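You operate a simulated robot arm through the tools that you are given. There is no shell and no other tool. Be economical: measure what you need, move in short steps, check, and stop when the job is done.

You are at the controls of a simulated robot arm. One attempt, no reset.

## Task
Open the fence gate wide and pin it open with the drop rod.
Fine: turn the latch and lift the rod first; the rod goes down into the short yellow post.

Only the result counts: the job must be done as asked and must still hold three seconds after the hand-in. Knocking over, shifting, dropping, spilling or breaking anything else fails it.

## Robot
A 6-joint arm with a fingered hand, fixed in place. Base frame: the origin is at the foot of the arm, x ahead of it, y to its left, z up. Lengths are in mm, angles in rad, forces in N, time in s.
With the tool pointing down near the work surface it reaches from about 220 to 680 mm from the base axis. Its first joint turns from -2.897 to 2.897 rad. Payload 4 kg.
The tool frame sits at the grasp point between the pads (the TCP): z along the fingers, y along the line on which they close. The tips reach 26 mm beyond it. Largest opening 148 mm; the body of the gripper starts 73 mm behind the TCP. The gripper is a hand of 3 fingers: y runs from the thumb to the fingers, the wrist lies at [0, 0, -239] in the tool frame.
Orientation is that of the tool frame in the base frame, as a unit quaternion [x, y, z, w]. With the fingers straight down and closing along the base's y, the tool's x points along the base's -x, its y along +y and its z along -z.

## Interface
- The arm moves only by the tool drive_tool. Its argument "moves" is a list that holds one entry, the list of rows, each a list of 6 numbers: the shift along the tool's x, y, z in mm, then the turn, a rotation vector about the tool's x, y, z in rad. In form: [[[tx, ty, tz, ax, ay, az], ...]]. A call has 1 to 20 rows; each row shifts and turns the commanded pose from where the row before left it, along the tool's axes as they then stand. Each row takes 0.2 s and may step no farther than 50 mm and 0.15 rad from the row before; otherwise, the whole call is refused. Where a pose cannot be reached the arm comes as near as it can. A force on the tool above 80 N (or 10 N above the force at the start of the call, whichever is more), or a blocked arm, ends the call early, and 0.2 s more pass. In this call time passes only in rows, and 0.2 s behind the last. The reply holds the time, the measured pose of the TCP, the force on the tool along the base axes, the opening and the grip force, in the units named above and with some noise, with the torque about the TCP (base axes, N m) and any sound that the robot's microphone picked up.
- Cameras (640 x 400 px; columns grow to the right, rows downward): "scene" is fixed at [51, 500.2, 1670.1]; the picture's right is [-0.63, -0.78, 0.00], its down [-0.54, 0.44, -0.71] and it looks along [0.55, -0.45, -0.70] (base axes); focal length 323 px, centre (320, 200). "wrist" rides on the gripper at [68, -39, -90] in the tool frame; the picture's right is [0.50, 0.87, 0.00], its down [-0.66, 0.38, -0.65] and it looks along [-0.57, 0.33, 0.76] (tool axes); focal length 222 px, centre (320, 200). There is no depth. A picture from a camera that has moved, and an enlarged one, comes with that camera's place and axes in the base frame and with its lens.
- snapshot(camera): a new picture of that camera. It takes no simulated time.
- slide_trunk(by): slides the trunk up (or, below 0, down) by that many mm; the arm rides with it, the base frame stays. It gives what a move gives, with no picture.
- move_fingers(finger1, finger2, thumb_bend): sets how far each is bent, from 0 (flat) to 100 (curled in); at 30 the hand is open as for a grip, at 70 the pads meet at the TCP. One left out holds its place. A second passes; each finger stops where it meets its share of the squeeze, and holds until it gets a number again. It is the only way to open and close the hand. It gives what a move gives, with no picture; readings hold the bend of each and the force on the fingers (four entries, about 0 where the hand has none), thumb and palm.
- enlarge(camera, box): a new picture of the part [left, top, right, bottom] of that camera's present view, enlarged. It takes no simulated time.
- hand_in(): hands the job in; it is judged then, once.

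Work in short steps. Places have to be worked out from the pictures, the camera data and where the tool is seen: move nearer, look again, correct. Check each grasp and each placing, and mend what went wrong. You have 120 turns and 64 pictures in all, those below and enlarged ones among them. Open the gripper and draw the arm clear of the work before you hand the job in, unless the task says otherwise; then end with one line.

The tools are called as a command line: name --argument value ..., lists and objects as JSON in quotes. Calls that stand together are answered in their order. drive_tool: Moves the arm, as the interface text tells. Its arguments: {"type":"object","properties":{"moves":{"type":"array","items":{"type":"array","items":{"type":"array","items":{"type":"number"}}}}},"required":["moves"]} The other tools are called the same way: slide_trunk (by) slides the trunk up or down; move_fingers (finger1, finger2, thumb_bend) moves the fingers one by one; snapshot (camera) takes a picture; enlarge (camera, box) takes an enlarged picture of a part of a camera's view; hand_in () hands the job in.

At the start:

```text
clock: 0.0
tool_pos: [395.8, -147.6, 1280.6]
tcp_rot: [-0.001, 1.0, 0.0, -0.001]
contact_force: [0.5, 0.6, -0.1]
torque: [-0.03, 0.03, 0.0]
grip_width: 148.0
grip_force: 0.0
shape: jaw
bend: [30.0, 30.0, 30.0]
finger forces: [0.1, 0.1, 0.1, 0.0, 0.0, 0.0]
trunk travel left (down, up): [-275.0, 42.0]
```

scene: 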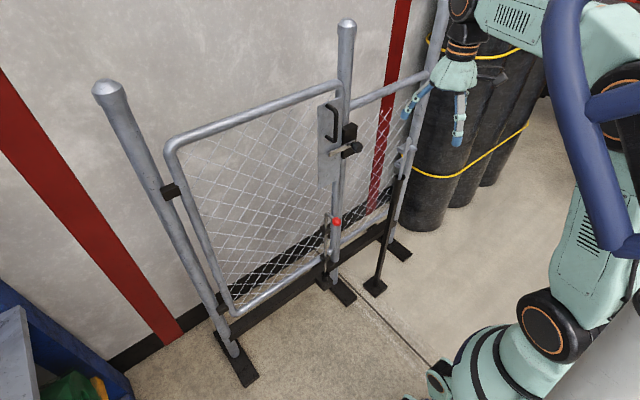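
wrist: 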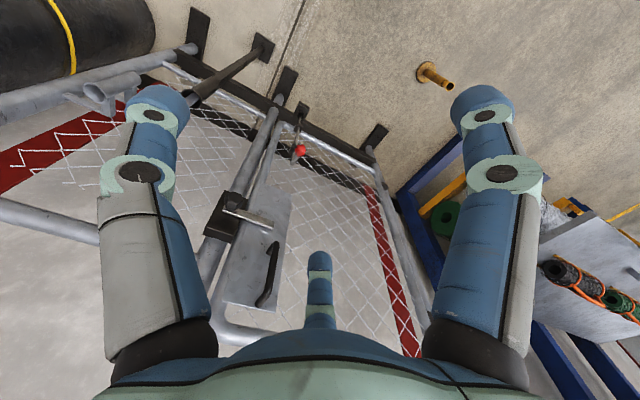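

I start by looking closely at the gate, latch and rod from both cameras.

enlarge --camera "scene" --box '[270, 80, 430, 180]'

enlarge --camera "scene" --box '[270, 190, 430, 310]'

enlarge --camera "wrist" --box '[180, 20, 480, 320]'

```text
4.00 times, centred on (350, 130) of scene
camera zoom: at [51.0, 500.2, 1670.1], right [-0.63, -0.78, 0.0], down [-0.54, 0.44, -0.71], along [0.55, -0.45, -0.7], focal length 1290 px, centre (200, 480)
```

zoom: 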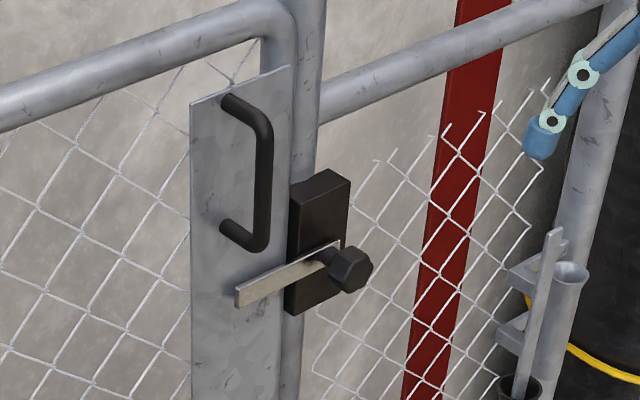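

```text
3.33 times, centred on (350, 250) of scene
camera zoom: at [51.0, 500.2, 1670.1], right [-0.63, -0.78, 0.0], down [-0.54, 0.44, -0.71], along [0.55, -0.45, -0.7], focal length 1075 px, centre (220, 33)
```

zoom: 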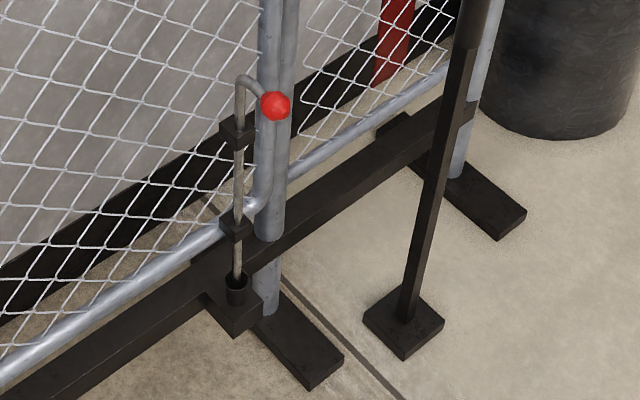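

```text
1.33 times, centred on (330, 170) of wrist
camera zoom: at [328.6, -186.1, 1371.8], right [-0.5, 0.87, 0.0], down [0.66, 0.38, 0.65], along [0.57, 0.33, -0.76], focal length 296 px, centre (307, 240)
```

zoom: 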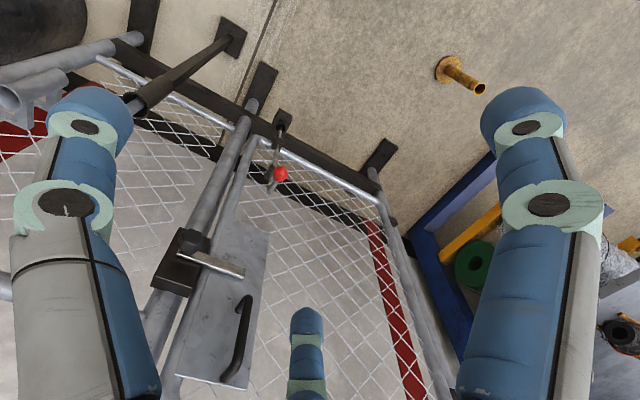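

The knob of the latch is near [686,-188,1014], the lever tip near [723,-94,1012], the red ball of the rod near [648,-70,747], and the yellow post near [273,433]. I roll the hand by half a turn so that the wrist camera will be above it once the tool is tilted to horizontal.

drive_tool --moves '[[[0, 0, 0, 0, 0, 0.15], [0, 0, 0, 0, 0, 0.15], [0, 0, 0, 0, 0, 0.15], [0, 0, 0, 0, 0, 0.15], [0, 0, 0, 0, 0, 0.15], [0, 0, 0, 0, 0, 0.15], [0, 0, 0, 0, 0, 0.15], [0, 0, 0, 0, 0, 0.15], [0, 0, 0, 0, 0, 0.15], [0, 0, 0, 0, 0, 0.15], [0, 0, 0, 0, 0, 0.15], [0, 0, 0, 0, 0, 0.15], [0, 0, 0, 0, 0, 0.15], [0, 0, 0, 0, 0, 0.15], [0, 0, 0, 0, 0, 0.15], [0, 0, 0, 0, 0, 0.15], [0, 0, 0, 0, 0, 0.15], [0, 0, 0, 0, 0, 0.15], [0, 0, 0, 0, 0, 0.15], [0, 0, 0, 0, 0, 0.15]]]'

```text
clock: 4.2
tool_pos: [396.5, -148.6, 1280.6]
tcp_rot: [0.998, 0.069, 0.0, 0.0]
contact_force: [-0.4, 0.6, -1.0]
torque: [-0.01, 0.02, -0.01]
grip_width: 147.9
grip_force: 0.1
shape: jaw
bend: [30.0, 30.0, 30.0]
finger forces: [0.0, 0.0, 0.0, 0.0, 0.0, 0.1]
trunk travel left (down, up): [-275.0, 42.0]
```

The roll works. I finish it and tilt the tool to point along +x while moving a little forward and down.

drive_tool --moves '[[[0, 0, 0, 0, 0, 0.1387], [0, 0, 12, 0, 0.15, 0], [0, 0, 12, 0, 0.15, 0], [0, 0, 12, 0, 0.15, 0], [0, 0, 12, 0, 0.15, 0], [0, 0, 12, 0, 0.15, 0], [0, 0, 12, 0, 0.15, 0], [0, 0, 12, 0, 0.15, 0], [0, 0, 12, 0, 0.15, 0], [0, 0, 12, 0, 0.15, 0], [0, 0, 12, 0, 0.15, 0], [0, 0, 0, 0, 0.0708, 0]]]'

snapshot --camera "wrist"

snapshot --camera "scene"

```text
clock: 6.8
tool_pos: [464.1, -147.4, 1196.2]
tcp_rot: [0.707, 0.001, 0.708, 0.0]
contact_force: [-0.5, 0.7, 0.2]
torque: [0.01, -0.03, 0.0]
grip_width: 147.7
grip_force: 0.0
shape: jaw
bend: [30.0, 30.0, 30.0]
finger forces: [0.0, 0.0, 0.1, 0.0, 0.0, 0.0]
trunk travel left (down, up): [-275.0, 42.0]
```

```text
58 pictures are left
camera wrist: at [373.3, -108.3, 1263.7], right [0.0, -0.87, 0.5], down [-0.65, -0.38, -0.66], along [0.76, -0.33, -0.57], focal length 222 px, centre (320, 200)
```

wrist: 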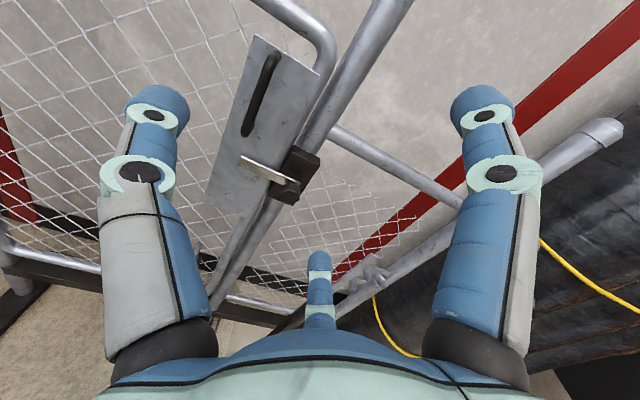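

```text
57 pictures are left
```

scene: 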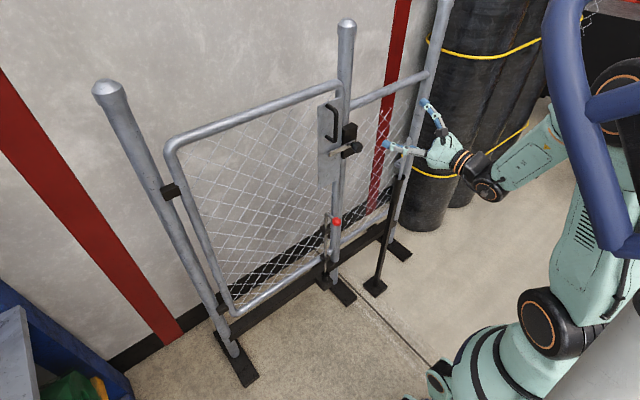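

The second view confirms the latch: pivot about y −188, z 1014, lever in the plane x ≈ 721, tip at y ≈ −91, and the pull handle above it at z 1080–1190. I close the fingers into a pusher and move nearer, above the lever.

move_fingers --finger1 70 --finger2 70 --thumb_bend 70

drive_tool --moves '[[[-30, -8, 30, 0, 0, 0], [-30, -8, 30, 0, 0, 0], [-30, -8, 30, 0, 0, 0], [-30, -8, 30, 0, 0, 0], [-18, -8, 30, 0, 0, 0]]]'

snapshot --camera "wrist"

enlarge --camera "scene" --box '[280, 70, 500, 210]'

```text
clock: 7.8
tool_pos: [463.3, -147.4, 1195.4]
tcp_rot: [0.707, 0.001, 0.707, -0.001]
contact_force: [1.3, -0.2, 0.7]
torque: [0.01, 0.0, -0.01]
grip_width: 0.0
grip_force: 0.0
shape: fingers
bend: [69.0, 69.0, 70.0]
finger forces: [0.0, 0.1, 0.0, 0.0, 0.0, 0.1]
trunk travel left (down, up): [-275.0, 42.0]
```

```text
clock: 9.0
tool_pos: [612.7, -107.4, 1056.7]
tcp_rot: [0.707, 0.002, 0.707, -0.002]
contact_force: [0.7, 0.7, -0.5]
torque: [0.01, 0.01, 0.0]
grip_width: 0.3
grip_force: 0.2
shape: fingers
bend: [69.0, 69.0, 70.0]
finger forces: [0.0, 0.0, 0.0, 0.0, 0.0, 0.1]
trunk travel left (down, up): [-275.0, 42.0]
```

```text
56 pictures are left
camera wrist: at [522.1, -69.6, 1124.7], right [0.01, -0.87, 0.5], down [-0.65, -0.38, -0.65], along [0.76, -0.32, -0.57], focal length 222 px, centre (320, 200)
```

wrist: 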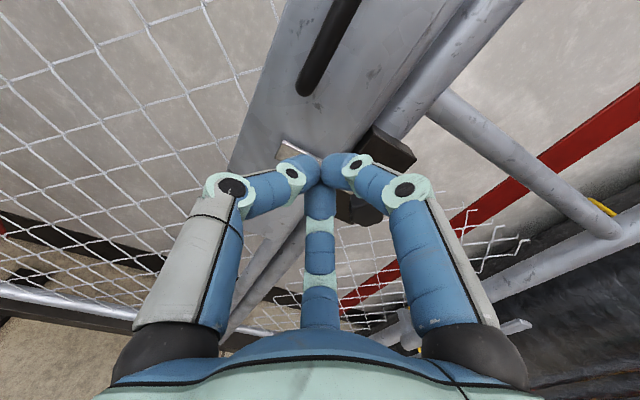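

```text
2.86 times, centred on (390, 140) of scene
camera zoom: at [51.0, 500.2, 1670.1], right [-0.63, -0.78, 0.0], down [-0.54, 0.44, -0.71], along [0.55, -0.45, -0.7], focal length 922 px, centre (120, 371)
```

zoom: 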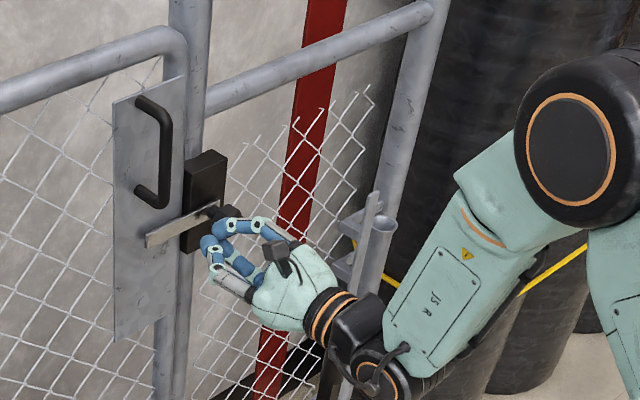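

The closed fingertips are just above the lever and right of the handle. I move forward at z ≈ 1046 between handle and lever, y ≈ −115, to x ≈ 695.

drive_tool --moves '[[[-6, 4, 25, 0, 0, 0], [-5, 4, 25, 0, 0, 0], [0, 0, 20, 0, 0, 0], [0, 0, 12, 0, 0, 0]]]'

snapshot --camera "wrist"

enlarge --camera "scene" --box '[280, 80, 440, 180]'

```text
clock: 10.0
tool_pos: [694.8, -115.9, 1048.9]
tcp_rot: [0.708, 0.006, 0.706, -0.006]
contact_force: [0.5, 0.2, 0.1]
torque: [0.02, -0.02, -0.01]
grip_width: 0.0
grip_force: 0.1
shape: fingers
bend: [69.0, 69.0, 70.0]
finger forces: [0.0, 0.0, 0.0, 0.0, 0.1, 0.0]
trunk travel left (down, up): [-275.0, 42.0]
```

```text
54 pictures are left
camera wrist: at [604.2, -78.9, 1116.3], right [0.01, -0.87, 0.5], down [-0.65, -0.39, -0.65], along [0.76, -0.32, -0.57], focal length 222 px, centre (320, 200)
```

wrist: 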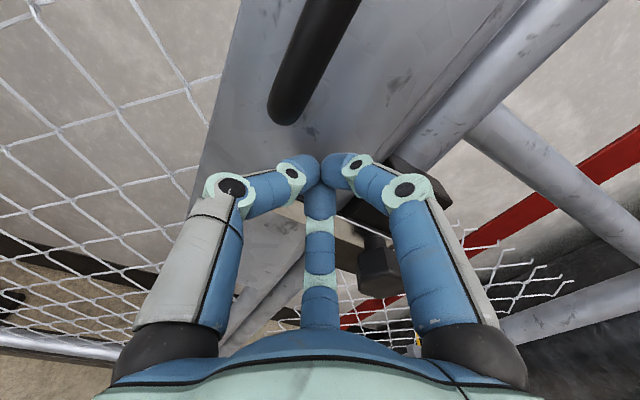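

```text
4.00 times, centred on (360, 130) of scene
camera zoom: at [51.0, 500.2, 1670.1], right [-0.63, -0.78, 0.0], down [-0.54, 0.44, -0.71], along [0.55, -0.45, -0.7], focal length 1290 px, centre (160, 480)
```

zoom: 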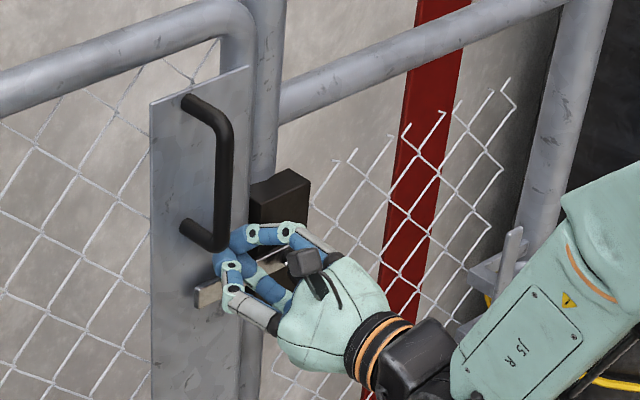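

The tips are now between handle and lever. I go in slightly more and press down on the lever.

drive_tool --moves '[[[0, -8, 10, 0, 0, 0], [-10, 0, 0, 0, 0, 0], [-10, 0, 0, 0, 0, 0], [-10, 0, 0, 0, 0, 0], [-10, 0, 0, 0, 0, 0], [-10, 0, 0, 0, 0, 0]]]'

enlarge --camera "scene" --box '[280, 80, 440, 180]'

```text
clock: 11.6
tool_pos: [705.1, -122.6, 1024.3]
tcp_rot: [0.688, 0.009, 0.726, -0.004]
contact_force: [-15.1, 4.5, 31.5]
torque: [0.26, -0.46, 0.12]
grip_width: 5.1
grip_force: 20.8
shape: fingers
bend: [66.0, 73.0, 70.0]
finger forces: [0.0, 17.2, 0.1, 0.0, 24.6, 0.1]
out of reach, approached as far as the arm can: row 1, 3
trunk travel left (down, up): [-275.0, 42.0]
stopped in row 6: the force on the tool passed its limit at 81 N (the readings are from after the stop); the commanded pose is now the measured one
```

```text
4.00 times, centred on (360, 130) of scene
camera zoom: at [51.0, 500.2, 1670.1], right [-0.63, -0.78, 0.0], down [-0.54, 0.44, -0.71], along [0.55, -0.45, -0.7], focal length 1290 px, centre (160, 480)
```

zoom: 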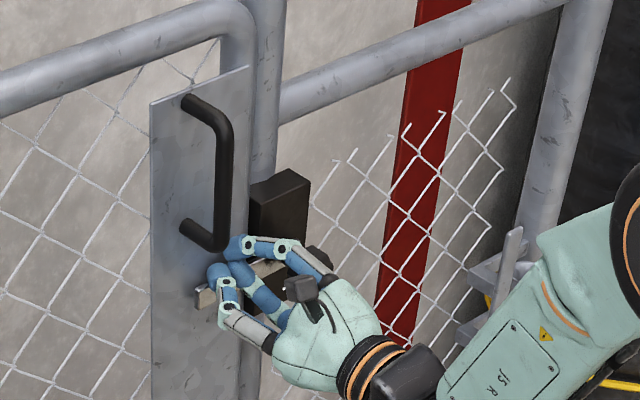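

The lever refuses to go down (81 N), so it must turn upward. I back off up and out, drop below the lever, and look.

drive_tool --moves '[[[12, 0, 0, 0, 0, 0], [5, 0, -20, 0, -0.053, 0], [0, 0, -40, 0, 0, 0], [0, 0, -30, 0, 0, 0], [-40, 0, 0, 0, 0, 0], [-45, 0, 0, 0, 0, 0]]]'

move_fingers --finger1 70 --finger2 70 --thumb_bend 70

snapshot --camera "wrist"

enlarge --camera "scene" --box '[280, 80, 440, 180]'

```text
clock: 13.0
tool_pos: [614.9, -124.0, 948.8]
tcp_rot: [0.712, 0.007, 0.702, -0.004]
contact_force: [0.7, 0.5, -0.3]
torque: [0.01, -0.02, -0.01]
grip_width: 0.4
grip_force: 0.0
shape: fingers
bend: [69.0, 70.0, 70.0]
finger forces: [0.0, 0.0, 0.0, 0.1, 0.1, 0.0]
trunk travel left (down, up): [-275.0, 42.0]
```

```text
clock: 14.0
tool_pos: [614.9, -123.8, 948.3]
tcp_rot: [0.713, 0.007, 0.701, -0.004]
contact_force: [-0.3, 0.0, 0.0]
torque: [0.01, 0.01, -0.03]
grip_width: 0.9
grip_force: 0.0
shape: fingers
bend: [69.0, 70.0, 70.0]
finger forces: [0.1, 0.1, 0.0, 0.1, 0.1, 0.1]
trunk travel left (down, up): [-275.0, 42.0]
```

```text
51 pictures are left
camera wrist: at [526.0, -85.9, 1018.4], right [0.02, -0.86, 0.5], down [-0.66, -0.39, -0.64], along [0.75, -0.32, -0.58], focal length 222 px, centre (320, 200)
```

wrist: 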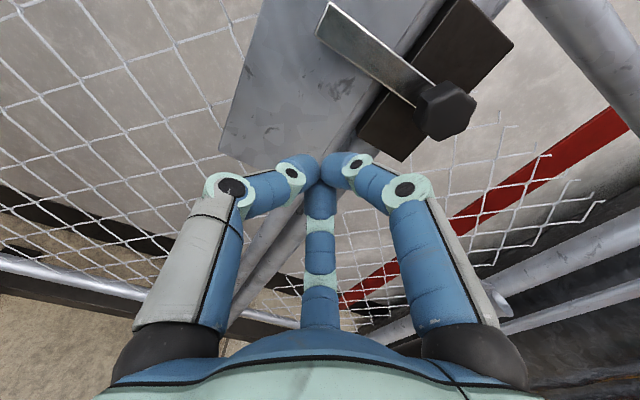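

```text
4.00 times, centred on (360, 130) of scene
camera zoom: at [51.0, 500.2, 1670.1], right [-0.63, -0.78, 0.0], down [-0.54, 0.44, -0.71], along [0.55, -0.45, -0.7], focal length 1290 px, centre (160, 480)
```

zoom: 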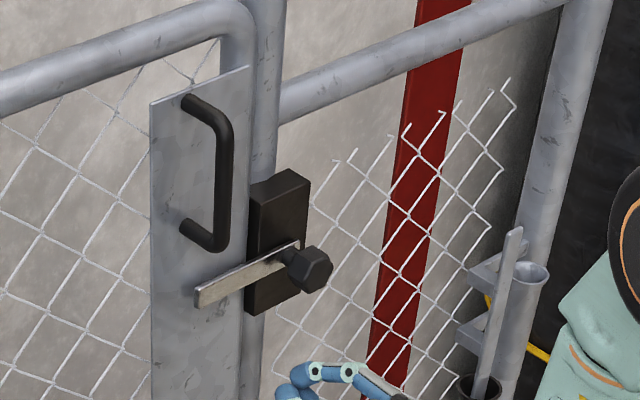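

The lever is unmoved. I slide in beneath it at y ≈ −112 and push upward.

drive_tool --moves '[[[0, -6, 30, 0, -0.012, 0], [0, -6, 30, 0, 0, 0], [0, 0, 25, 0, 0, 0], [12, 0, 0, 0, 0, 0], [10, 0, 0, 0, 0, 0], [10, 0, 0, 0, 0, 0], [10, 0, 0, 0, 0, 0], [10, 0, 0, 0, 0, 0], [10, 0, 0, 0, 0, 0]]]'

enlarge --camera "scene" --box '[280, 80, 440, 180]'

```text
clock: 16.0
tool_pos: [703.4, -117.2, 1009.8]
tcp_rot: [0.718, 0.009, 0.696, -0.005]
contact_force: [-2.8, 0.2, -0.6]
torque: [-0.03, -0.01, -0.02]
grip_width: 0.1
grip_force: 1.4
shape: fingers
bend: [70.0, 69.0, 70.0]
finger forces: [3.2, 0.0, 0.0, 0.1, 0.1, 0.1]
out of reach, approached as far as the arm can: row 3
trunk travel left (down, up): [-275.0, 42.0]
```

```text
4.00 times, centred on (360, 130) of scene
camera zoom: at [51.0, 500.2, 1670.1], right [-0.63, -0.78, 0.0], down [-0.54, 0.44, -0.71], along [0.55, -0.45, -0.7], focal length 1290 px, centre (160, 480)
```

zoom: 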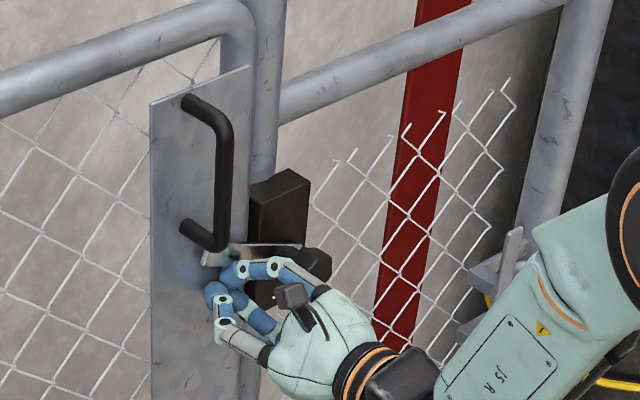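

The lever swings up freely. I continue following its arc upward and to the right, to vertical.

drive_tool --moves '[[[12, 3, 0, 0, 0, 0], [12, 4, 0, 0, 0, 0], [5, 8, 0, 0, 0, 0], [4, 7, 0, 0, 0, 0], [10, 9, 0, 0, 0, 0], [12, 10, 0, 0, 0, 0], [7, 8, 0, 0, 0, 0]]]'

enlarge --camera "scene" --box '[280, 80, 440, 180]'

```text
clock: 17.6
tool_pos: [704.8, -164.4, 1069.1]
tcp_rot: [0.718, 0.009, 0.696, -0.005]
contact_force: [-12.3, 9.6, -3.1]
torque: [0.05, 0.14, 0.21]
grip_width: 0.0
grip_force: 10.4
shape: fingers
bend: [71.0, 71.0, 68.0]
finger forces: [6.0, 13.9, 0.1, 0.1, 0.0, 0.0]
trunk travel left (down, up): [-275.0, 42.0]
```

```text
4.00 times, centred on (360, 130) of scene
camera zoom: at [51.0, 500.2, 1670.1], right [-0.63, -0.78, 0.0], down [-0.54, 0.44, -0.71], along [0.55, -0.45, -0.7], focal length 1290 px, centre (160, 480)
```

zoom: 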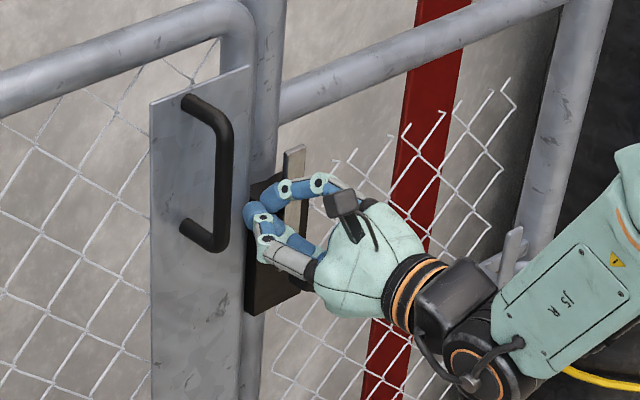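

The lever now stands upright. I withdraw along −x and check that it stays.

drive_tool --moves '[[[0, -3, -20, 0, 0.02, 0], [0, 0, -40, 0, 0, 0], [0, 0, -40, 0, 0, 0], [0, -20, -40, 0, 0, 0]]]'

enlarge --camera "scene" --box '[280, 80, 440, 180]'

snapshot --camera "wrist"

```text
clock: 18.6
tool_pos: [561.7, -142.2, 1072.4]
tcp_rot: [0.709, 0.007, 0.705, -0.005]
contact_force: [-0.4, -0.5, -1.1]
torque: [0.03, 0.02, 0.02]
grip_width: 0.3
grip_force: 0.0
shape: fingers
bend: [70.0, 70.0, 70.0]
finger forces: [0.0, 0.0, 0.0, 0.0, 0.0, 0.1]
trunk travel left (down, up): [-275.0, 42.0]
```

```text
4.00 times, centred on (360, 130) of scene
camera zoom: at [51.0, 500.2, 1670.1], right [-0.63, -0.78, 0.0], down [-0.54, 0.44, -0.71], along [0.55, -0.45, -0.7], focal length 1290 px, centre (160, 480)
```

zoom: 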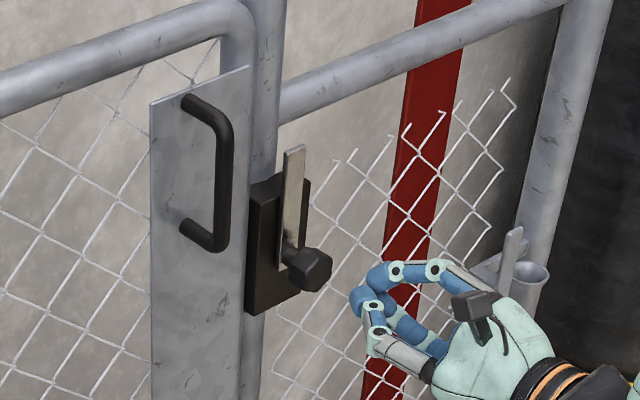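

```text
46 pictures are left
camera wrist: at [472.6, -104.9, 1140.8], right [0.02, -0.86, 0.5], down [-0.65, -0.39, -0.65], along [0.76, -0.32, -0.57], focal length 222 px, centre (320, 200)
```

wrist: 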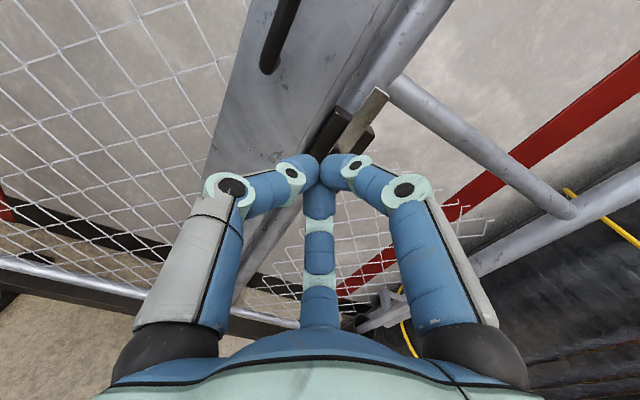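

The latch stays open. Now I back off, lower toward the rod's red ball with the hand open, and look closely at the rod.

drive_tool --moves '[[[-39, -15, -13, 0, 0, 0], [-39, -15, -13, 0, 0, 0], [-39, -15, -13, 0, 0, 0], [-39, -15, -13, 0, 0, 0], [-39, -15, -13, 0, 0, 0]]]'

move_fingers --finger1 30 --finger2 30 --thumb_bend 30

snapshot --camera "wrist"

snapshot --camera "scene"

```text
clock: 19.8
tool_pos: [497.6, -72.7, 876.7]
tcp_rot: [0.71, 0.01, 0.704, -0.007]
contact_force: [-0.4, 0.8, 0.6]
torque: [-0.03, 0.01, 0.02]
grip_width: 0.2
grip_force: 0.1
shape: fingers
bend: [70.0, 70.0, 70.0]
finger forces: [0.0, 0.0, 0.0, 0.0, 0.0, 0.0]
trunk travel left (down, up): [-275.0, 42.0]
```

```text
clock: 20.8
tool_pos: [496.9, -72.8, 877.9]
tcp_rot: [0.71, 0.009, 0.704, -0.006]
contact_force: [-1.1, 0.9, 0.6]
torque: [-0.02, 0.01, 0.0]
grip_width: 126.5
grip_force: 0.1
shape: fingers
bend: [30.0, 30.0, 30.0]
finger forces: [0.1, 0.1, 0.0, 0.1, 0.0, 0.1]
trunk travel left (down, up): [-275.0, 42.0]
```

```text
45 pictures are left
camera wrist: at [406.7, -35.5, 946.2], right [0.03, -0.86, 0.5], down [-0.65, -0.4, -0.65], along [0.76, -0.31, -0.57], focal length 222 px, centre (320, 200)
```

wrist: 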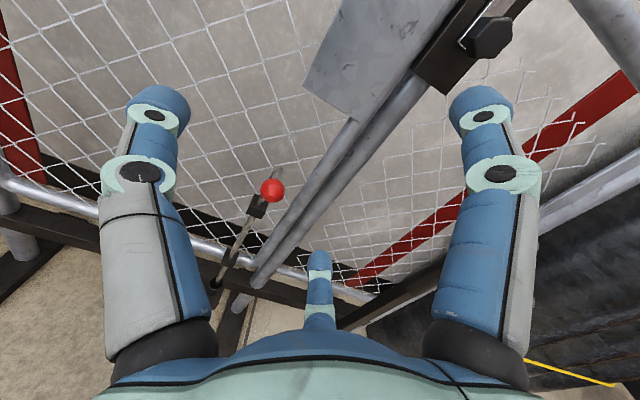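

```text
44 pictures are left
```

scene: 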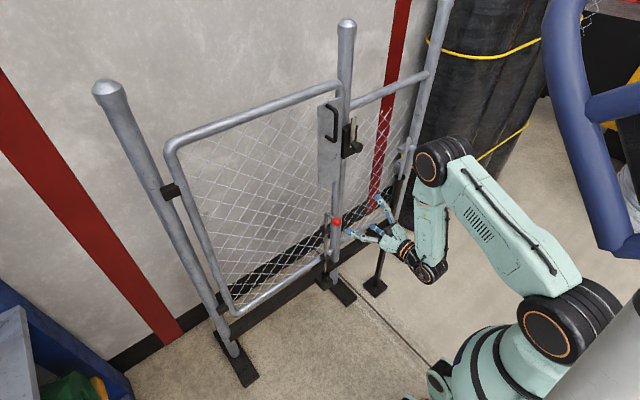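

The rod and ball are visible left of centre; I enlarge to see the handle shape and what holds the rod.

enlarge --camera "wrist" --box '[190, 150, 310, 310]'

enlarge --camera "scene" --box '[300, 200, 380, 310]'

```text
2.50 times, centred on (250, 230) of wrist
camera zoom: at [406.7, -35.5, 946.2], right [0.03, -0.86, 0.5], down [-0.65, -0.4, -0.65], along [0.76, -0.31, -0.57], focal length 555 px, centre (495, 125)
```

zoom: 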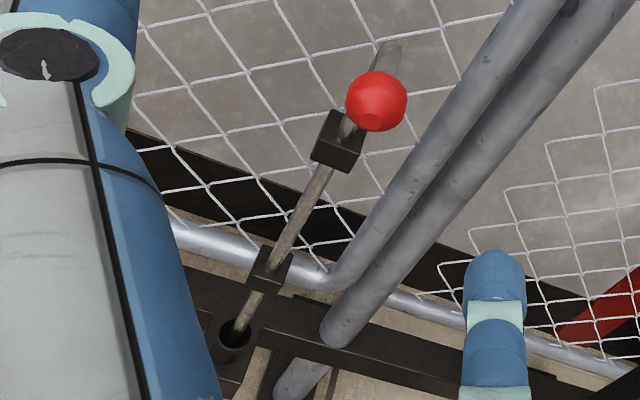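

```text
3.64 times, centred on (340, 255) of scene
camera zoom: at [51.0, 500.2, 1670.1], right [-0.63, -0.78, 0.0], down [-0.54, 0.44, -0.71], along [0.55, -0.45, -0.7], focal length 1173 px, centre (247, 0)
```

zoom: 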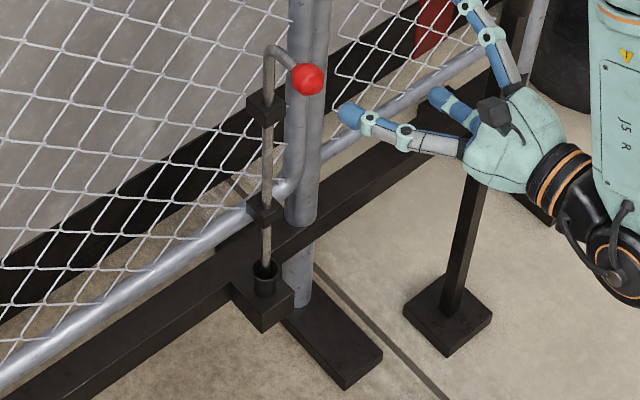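

The ball is at ≈[648,−69,745], with a horizontal handle running +x to the rod at ≈[704,−66]. I line up in front of it at its height and then check before going in.

drive_tool --moves '[[[-35, 0, 8, 0, 0, 0], [-35, 0, 8, 0, 0, 0], [-35, 0, 8, 0, 0, 0], [-26, 0, 14, 0, 0.003, 0]]]'

snapshot --camera "wrist"

```text
clock: 21.8
tool_pos: [530.5, -85.5, 748.3]
tcp_rot: [0.709, 0.011, 0.705, -0.007]
contact_force: [1.1, -0.3, -1.0]
torque: [-0.02, -0.02, 0.01]
grip_width: 126.7
grip_force: 0.0
shape: fingers
bend: [30.0, 30.0, 30.0]
finger forces: [0.0, 0.1, 0.0, 0.0, 0.0, 0.1]
out of reach, approached as far as the arm can: row 1, 2, 3, 4
trunk travel left (down, up): [-275.0, 42.0]
```

```text
41 pictures are left
camera wrist: at [439.6, -49.2, 816.2], right [0.03, -0.86, 0.5], down [-0.65, -0.4, -0.65], along [0.76, -0.31, -0.57], focal length 222 px, centre (320, 200)
```

wrist: 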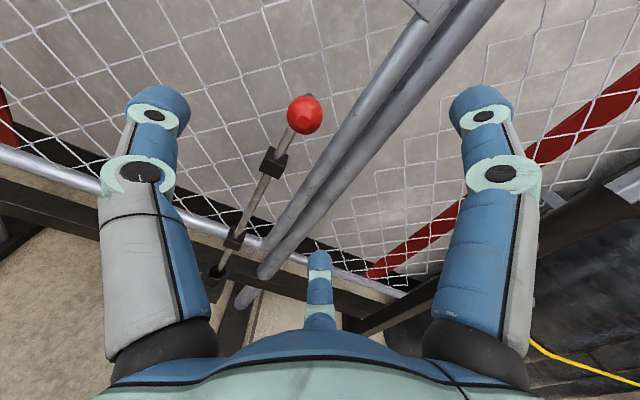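

The arm reports limits at this height with a horizontal tool, so I raise the tool again, then lower the trunk to give it better reach.

drive_tool --moves '[[[40, -5, -10, 0, 0, 0], [45, -5, -10, 0, 0, 0], [45, -5, -10, 0, 0, 0]]]'

slide_trunk --by -150

snapshot --camera "scene"

```text
clock: 22.6
tool_pos: [498.1, -72.0, 878.2]
tcp_rot: [0.709, 0.01, 0.705, -0.007]
contact_force: [-0.5, -0.3, 0.7]
torque: [0.01, 0.01, 0.0]
grip_width: 126.6
grip_force: 0.0
shape: fingers
bend: [30.0, 30.0, 30.0]
finger forces: [0.1, 0.0, 0.0, 0.0, 0.0, 0.1]
out of reach, approached as far as the arm can: row 3
trunk travel left (down, up): [-275.0, 42.0]
```

```text
clock: 24.3
tool_pos: [481.5, -75.6, 704.1]
tcp_rot: [0.726, 0.011, 0.688, -0.008]
contact_force: [-0.6, 0.6, -0.4]
torque: [0.01, 0.01, 0.01]
grip_width: 126.7
grip_force: 0.1
shape: fingers
bend: [30.0, 30.0, 30.0]
finger forces: [0.1, 0.1, 0.0, 0.1, 0.1, 0.0]
trunk travel left (down, up): [-125.0, 192.0]
```

```text
40 pictures are left
```

scene: 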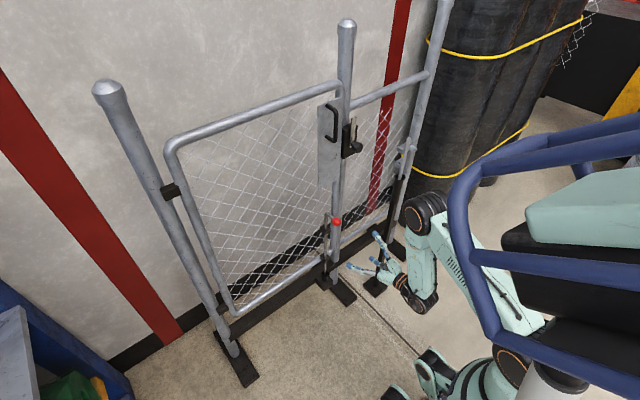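

Trunk is lower. Now I bring the tool to ball height, in line with it.

drive_tool --moves '[[[22, -2, 25, 0, 0.03, 0], [20, -4, 25, 0, 0.024, 0], [3, 0, 25, 0, 0, 0]]]'

snapshot --camera "wrist"

```text
clock: 25.1
tool_pos: [552.4, -91.2, 747.2]
tcp_rot: [0.707, 0.015, 0.707, -0.012]
contact_force: [-0.2, -0.5, 0.1]
torque: [-0.01, 0.02, -0.01]
grip_width: 126.7
grip_force: 0.1
shape: fingers
bend: [30.0, 30.0, 30.0]
finger forces: [0.0, 0.1, 0.0, 0.0, 0.0, 0.0]
out of reach, approached as far as the arm can: row 1, 2, 3
trunk travel left (down, up): [-125.0, 192.0]
```

```text
39 pictures are left
camera wrist: at [461.1, -54.7, 815.7], right [0.03, -0.86, 0.5], down [-0.64, -0.4, -0.65], along [0.77, -0.3, -0.56], focal length 222 px, centre (320, 200)
```

wrist: 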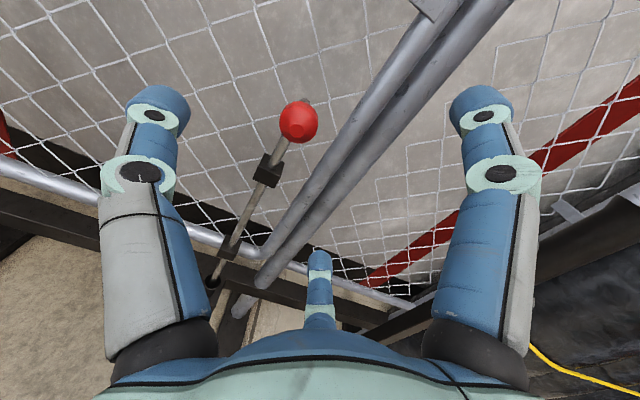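

The ball is left of the tool axis and the arm balks at moving more to the left with this heading; I let the tool yaw a little toward +y and shift left.

drive_tool --moves '[[[0, -10, 5, 0.1, 0, 0], [0, -10, 5, 0.1, 0, 0]]]'

```text
clock: 25.7
tool_pos: [561.8, -69.8, 747.3]
tcp_rot: [0.703, 0.081, 0.702, -0.078]
contact_force: [1.0, -0.2, 1.2]
torque: [0.06, -0.01, -0.01]
grip_width: 126.6
grip_force: 0.0
shape: fingers
bend: [30.0, 30.0, 30.0]
finger forces: [0.1, 0.1, 0.0, 0.1, 0.0, 0.0]
trunk travel left (down, up): [-125.0, 192.0]
```

Good, reached [562,−70,747] with heading 0.22. I advance onto the ball.

drive_tool --moves '[[[0, 5, 25, 0, 0, 0], [0, 5, 25, 0, 0, 0], [0, 4, 18, 0, 0, 0], [0, 4, 16, 0, 0, 0]]]'

snapshot --camera "wrist"

enlarge --camera "scene" --box '[290, 180, 450, 300]'

```text
clock: 26.7
tool_pos: [645.8, -68.9, 746.4]
tcp_rot: [0.702, 0.083, 0.703, -0.08]
contact_force: [-0.5, 0.0, 0.3]
torque: [0.03, -0.01, 0.01]
grip_width: 126.6
grip_force: 0.2
shape: fingers
bend: [30.0, 30.0, 30.0]
finger forces: [0.0, 0.1, 0.0, 0.0, 0.1, 0.1]
trunk travel left (down, up): [-125.0, 192.0]
```

```text
38 pictures are left
camera wrist: at [549.4, -50.9, 815.2], right [0.19, -0.84, 0.5], down [-0.55, -0.52, -0.65], along [0.81, -0.15, -0.57], focal length 222 px, centre (320, 200)
```

wrist: 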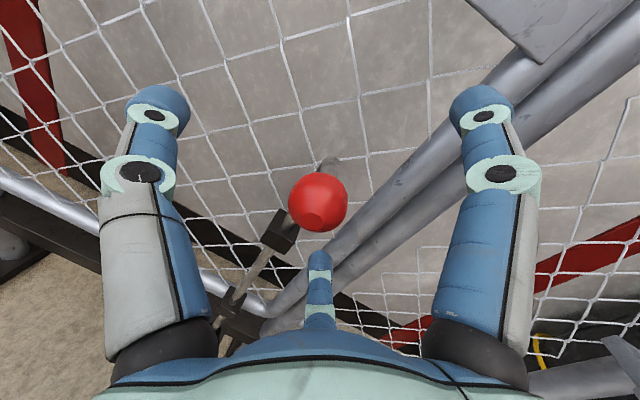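

```text
3.33 times, centred on (370, 240) of scene
camera zoom: at [51.0, 500.2, 1670.1], right [-0.63, -0.78, 0.0], down [-0.54, 0.44, -0.71], along [0.55, -0.45, -0.7], focal length 1075 px, centre (153, 67)
```

zoom: 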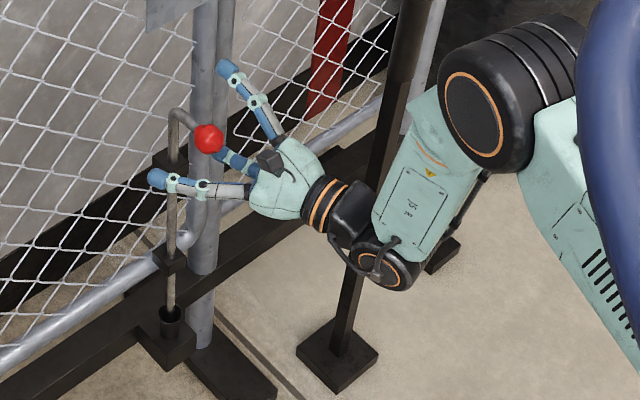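

The ball sits exactly at the TCP. I close the fingers on it.

move_fingers --finger1 70 --finger2 70 --thumb_bend 70

drive_tool --moves '[[[15, 0, 0, 0, 0, 0], [15, 0, 0, 0, 0, 0]]]'

snapshot --camera "wrist"

enlarge --camera "scene" --box '[290, 180, 450, 300]'

```text
clock: 27.7
tool_pos: [646.5, -70.3, 746.8]
tcp_rot: [0.703, 0.081, 0.702, -0.079]
contact_force: [0.1, 2.1, -3.8]
torque: [-0.02, 0.13, -0.05]
grip_width: 8.8
grip_force: 7.2
shape: fingers
bend: [67.0, 62.0, 67.0]
finger forces: [2.1, 7.2, 0.0, 0.0, 5.3, 0.0]
trunk travel left (down, up): [-125.0, 192.0]
```

```text
clock: 28.3
tool_pos: [645.6, -69.4, 777.1]
tcp_rot: [0.703, 0.08, 0.703, -0.08]
contact_force: [1.2, 2.9, -2.5]
torque: [0.05, 0.1, -0.02]
grip_width: 7.7
grip_force: 8.3
shape: fingers
bend: [68.0, 61.0, 67.0]
finger forces: [2.1, 6.7, 0.0, 0.0, 6.7, 0.0]
trunk travel left (down, up): [-125.0, 192.0]
```

```text
36 pictures are left
camera wrist: at [549.1, -51.6, 844.9], right [0.19, -0.84, 0.5], down [-0.55, -0.52, -0.65], along [0.81, -0.15, -0.57], focal length 222 px, centre (320, 200)
```

wrist: 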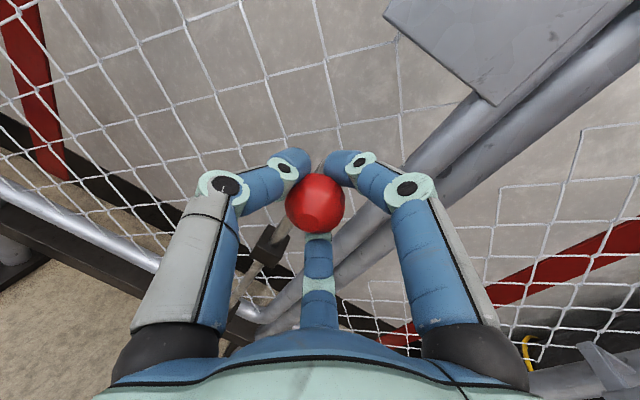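

```text
3.33 times, centred on (370, 240) of scene
camera zoom: at [51.0, 500.2, 1670.1], right [-0.63, -0.78, 0.0], down [-0.54, 0.44, -0.71], along [0.55, -0.45, -0.7], focal length 1075 px, centre (153, 67)
```

zoom: 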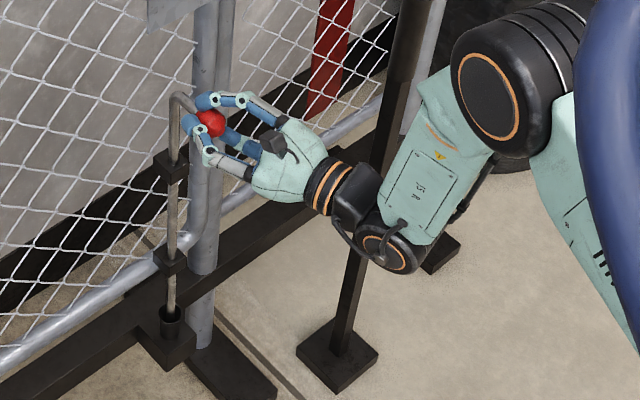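

The ball is gripped and the rod is rising with it. I lift on by 100 mm and look at the rod's lower end.

drive_tool --moves '[[[20, 0, 0, 0, 0, 0], [20, 0, 0, 0, 0, 0], [20, 0, 0, 0, 0, 0], [20, 0, 0, 0, 0, 0], [20, 0, 0, 0, 0, 0]]]'

enlarge --camera "scene" --box '[290, 180, 450, 300]'

```text
clock: 29.5
tool_pos: [646.6, -68.4, 879.8]
tcp_rot: [0.701, 0.082, 0.704, -0.079]
contact_force: [0.5, 0.4, -1.2]
torque: [-0.03, 0.0, -0.01]
grip_width: 0.0
grip_force: 0.1
shape: fingers
bend: [70.0, 69.0, 70.0]
finger forces: [0.0, 0.1, 0.0, 0.0, 0.1, 0.0]
trunk travel left (down, up): [-125.0, 192.0]
```

```text
3.33 times, centred on (370, 240) of scene
camera zoom: at [51.0, 500.2, 1670.1], right [-0.63, -0.78, 0.0], down [-0.54, 0.44, -0.71], along [0.55, -0.45, -0.7], focal length 1075 px, centre (153, 67)
```

zoom: 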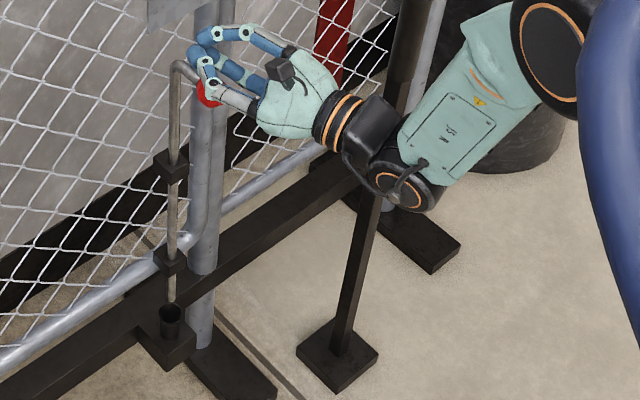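

The fingers slipped off, yet the rod seems to remain raised by itself. I look closer at its lower end and top.

enlarge --camera "scene" --box '[310, 190, 370, 300]'

snapshot --camera "wrist"

```text
3.64 times, centred on (340, 245) of scene
camera zoom: at [51.0, 500.2, 1670.1], right [-0.63, -0.78, 0.0], down [-0.54, 0.44, -0.71], along [0.55, -0.45, -0.7], focal length 1173 px, centre (247, 36)
```

zoom: 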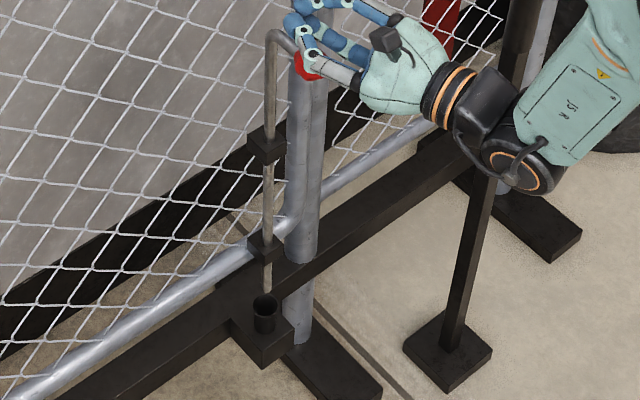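

```text
32 pictures are left
camera wrist: at [549.7, -50.2, 948.0], right [0.19, -0.84, 0.5], down [-0.55, -0.52, -0.66], along [0.81, -0.15, -0.56], focal length 222 px, centre (320, 200)
```

wrist: 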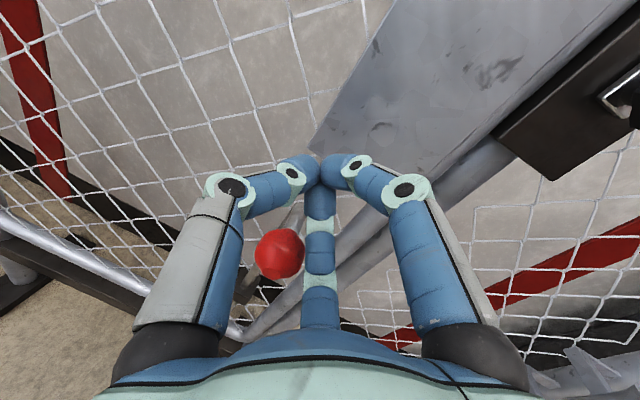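

The ball is now at z ≈ 825 (raised ~80) and the rod tip ≈25 mm above its cup, held by itself. Next I use the pull handle to swing the gate: I back off, raise the trunk, and open the hand to view the handle.

drive_tool --moves '[[[15, 0, -20, 0, 0, 0], [0, 0, -40, 0, 0, 0], [0, 0, -40, 0, 0, 0], [0, 0, -20, 0, 0, 0]]]'

slide_trunk --by 150

move_fingers --finger1 40 --finger2 40 --thumb_bend 40

snapshot --camera "wrist"

snapshot --camera "scene"

```text
clock: 30.5
tool_pos: [528.6, -96.3, 892.6]
tcp_rot: [0.702, 0.082, 0.703, -0.08]
contact_force: [-0.2, -0.1, -0.3]
torque: [0.0, 0.02, 0.01]
grip_width: 0.1
grip_force: 0.0
shape: fingers
bend: [70.0, 69.0, 70.0]
finger forces: [0.0, 0.0, 0.1, 0.0, 0.0, 0.0]
trunk travel left (down, up): [-125.0, 192.0]
```

```text
clock: 32.3
tool_pos: [527.7, -94.9, 1040.1]
tcp_rot: [0.703, 0.081, 0.703, -0.079]
contact_force: [0.4, 0.1, 0.2]
torque: [0.02, 0.01, -0.01]
grip_width: 0.0
grip_force: 0.1
shape: fingers
bend: [70.0, 69.0, 70.0]
finger forces: [0.0, 0.0, 0.0, 0.0, 0.0, 0.0]
trunk travel left (down, up): [-275.0, 42.0]
```

```text
clock: 33.3
tool_pos: [529.1, -95.4, 1043.1]
tcp_rot: [0.703, 0.081, 0.703, -0.078]
contact_force: [-0.4, 0.5, 0.8]
torque: [0.01, -0.01, 0.0]
grip_width: 94.5
grip_force: 0.0
shape: fingers
bend: [40.0, 40.0, 40.0]
finger forces: [0.1, 0.0, 0.0, 0.1, 0.0, 0.0]
trunk travel left (down, up): [-275.0, 42.0]
```

```text
31 pictures are left
camera wrist: at [432.2, -77.3, 1110.5], right [0.19, -0.84, 0.5], down [-0.55, -0.52, -0.65], along [0.81, -0.15, -0.57], focal length 222 px, centre (320, 200)
```

wrist: 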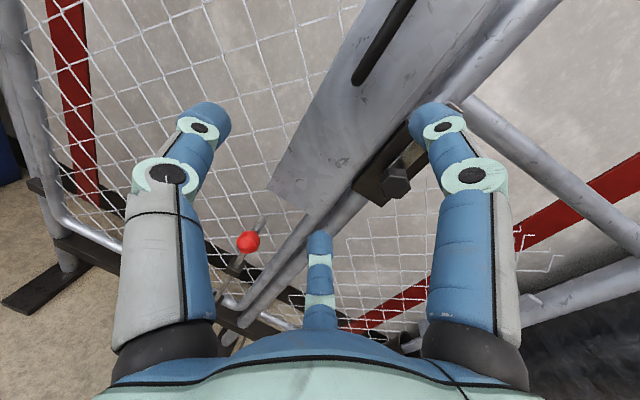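

```text
30 pictures are left
```

scene: 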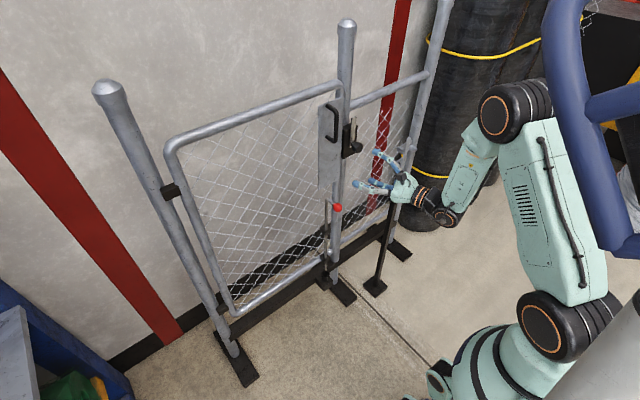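

The handle's bar is vertical at ≈[686,−78], z 1083–1190. I go up and forward to straddle it at z ≈ 1135.

drive_tool --moves '[[[40, 8, 25, 0, 0, 0], [40, 8, 25, 0, 0, 0], [12, 4, 25, 0, 0, 0], [0, 0, 25, 0, 0, 0], [0, 0, 25, 0, 0, 0], [0, 0, 22, 0, 0, 0]]]'

snapshot --camera "wrist"

enlarge --camera "scene" --box '[280, 80, 440, 180]'

```text
clock: 34.7
tool_pos: [677.6, -81.0, 1134.9]
tcp_rot: [0.703, 0.081, 0.702, -0.078]
contact_force: [0.6, 1.6, -0.8]
torque: [0.0, 0.0, 0.01]
grip_width: 94.9
grip_force: 0.0
shape: fingers
bend: [40.0, 40.0, 40.0]
finger forces: [0.0, 0.0, 0.1, 0.0, 0.1, 0.0]
trunk travel left (down, up): [-275.0, 42.0]
```

```text
29 pictures are left
camera wrist: at [580.9, -63.9, 1202.6], right [0.19, -0.84, 0.5], down [-0.55, -0.52, -0.65], along [0.81, -0.15, -0.57], focal length 222 px, centre (320, 200)
```

wrist: 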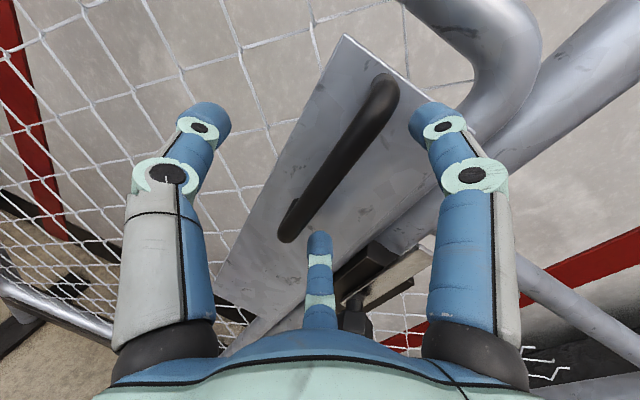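

```text
4.00 times, centred on (360, 130) of scene
camera zoom: at [51.0, 500.2, 1670.1], right [-0.63, -0.78, 0.0], down [-0.54, 0.44, -0.71], along [0.55, -0.45, -0.7], focal length 1290 px, centre (160, 480)
```

zoom: 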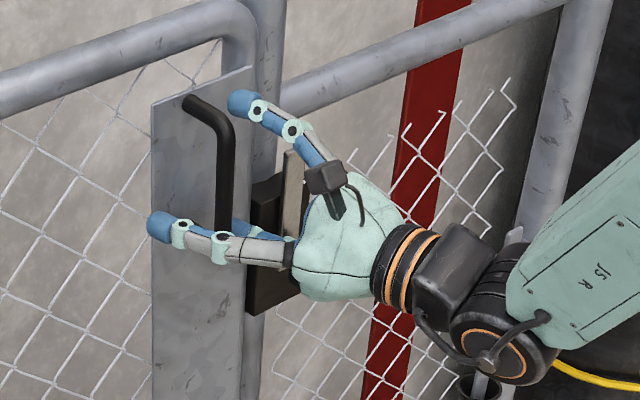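

The handle bar runs between thumb and fingers. I go in 8 mm more and close on it.

drive_tool --moves '[[[0, 0, 9, 0, 0, 0]]]'

move_fingers --finger1 75 --finger2 75 --thumb_bend 75

snapshot --camera "wrist"

```text
clock: 35.1
tool_pos: [685.9, -79.0, 1134.1]
tcp_rot: [0.702, 0.082, 0.703, -0.079]
contact_force: [-0.2, 0.4, -0.3]
torque: [0.01, 0.0, 0.0]
grip_width: 94.5
grip_force: 0.1
shape: fingers
bend: [40.0, 40.0, 40.0]
finger forces: [0.0, 0.0, 0.0, 0.1, 0.1, 0.1]
trunk travel left (down, up): [-275.0, 42.0]
```

```text
clock: 36.1
tool_pos: [686.1, -81.7, 1134.2]
tcp_rot: [0.703, 0.081, 0.703, -0.078]
contact_force: [1.4, -1.2, -0.1]
torque: [0.01, -0.01, 0.0]
grip_width: 0.0
grip_force: 0.5
shape: fingers
bend: [73.0, 73.0, 72.0]
finger forces: [0.7, 0.6, 0.0, 0.0, 0.0, 0.1]
trunk travel left (down, up): [-275.0, 42.0]
```

```text
27 pictures are left
camera wrist: at [588.8, -62.0, 1202.6], right [0.19, -0.84, 0.5], down [-0.55, -0.52, -0.65], along [0.81, -0.15, -0.57], focal length 222 px, centre (320, 200)
```

wrist: 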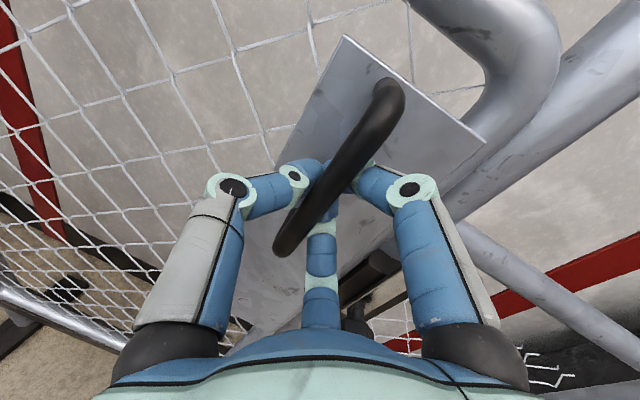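

The fingers have closed behind the bar, a secure hook. I pull the gate along its arc a little, turning the hand slightly to the left.

drive_tool --moves '[[[0, -9, -19, 0.02, 0, 0], [0, -10, -18, 0.025, 0, 0], [0, -10.5, -18, 0.025, 0, 0], [0, -11, -18, 0.025, 0, 0]]]'

snapshot --camera "scene"

```text
clock: 37.1
tool_pos: [603.5, -59.1, 1134.8]
tcp_rot: [0.698, 0.114, 0.698, -0.112]
contact_force: [-0.8, 0.8, -0.9]
torque: [-0.01, 0.0, -0.01]
grip_width: 0.2
grip_force: 0.0
shape: fingers
bend: [73.0, 73.0, 73.0]
finger forces: [0.1, 0.0, 0.0, 0.0, 0.1, 0.0]
trunk travel left (down, up): [-275.0, 42.0]
```

```text
26 pictures are left
```

scene: 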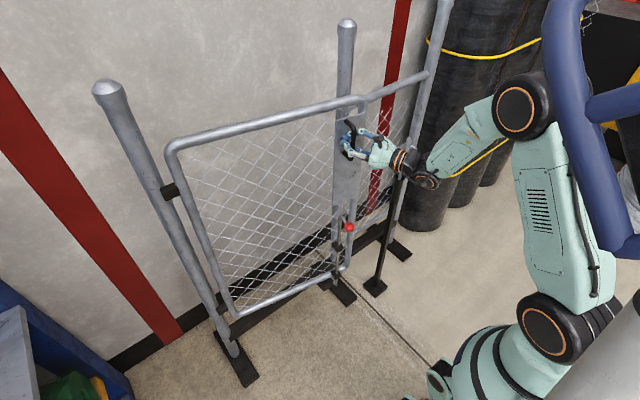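

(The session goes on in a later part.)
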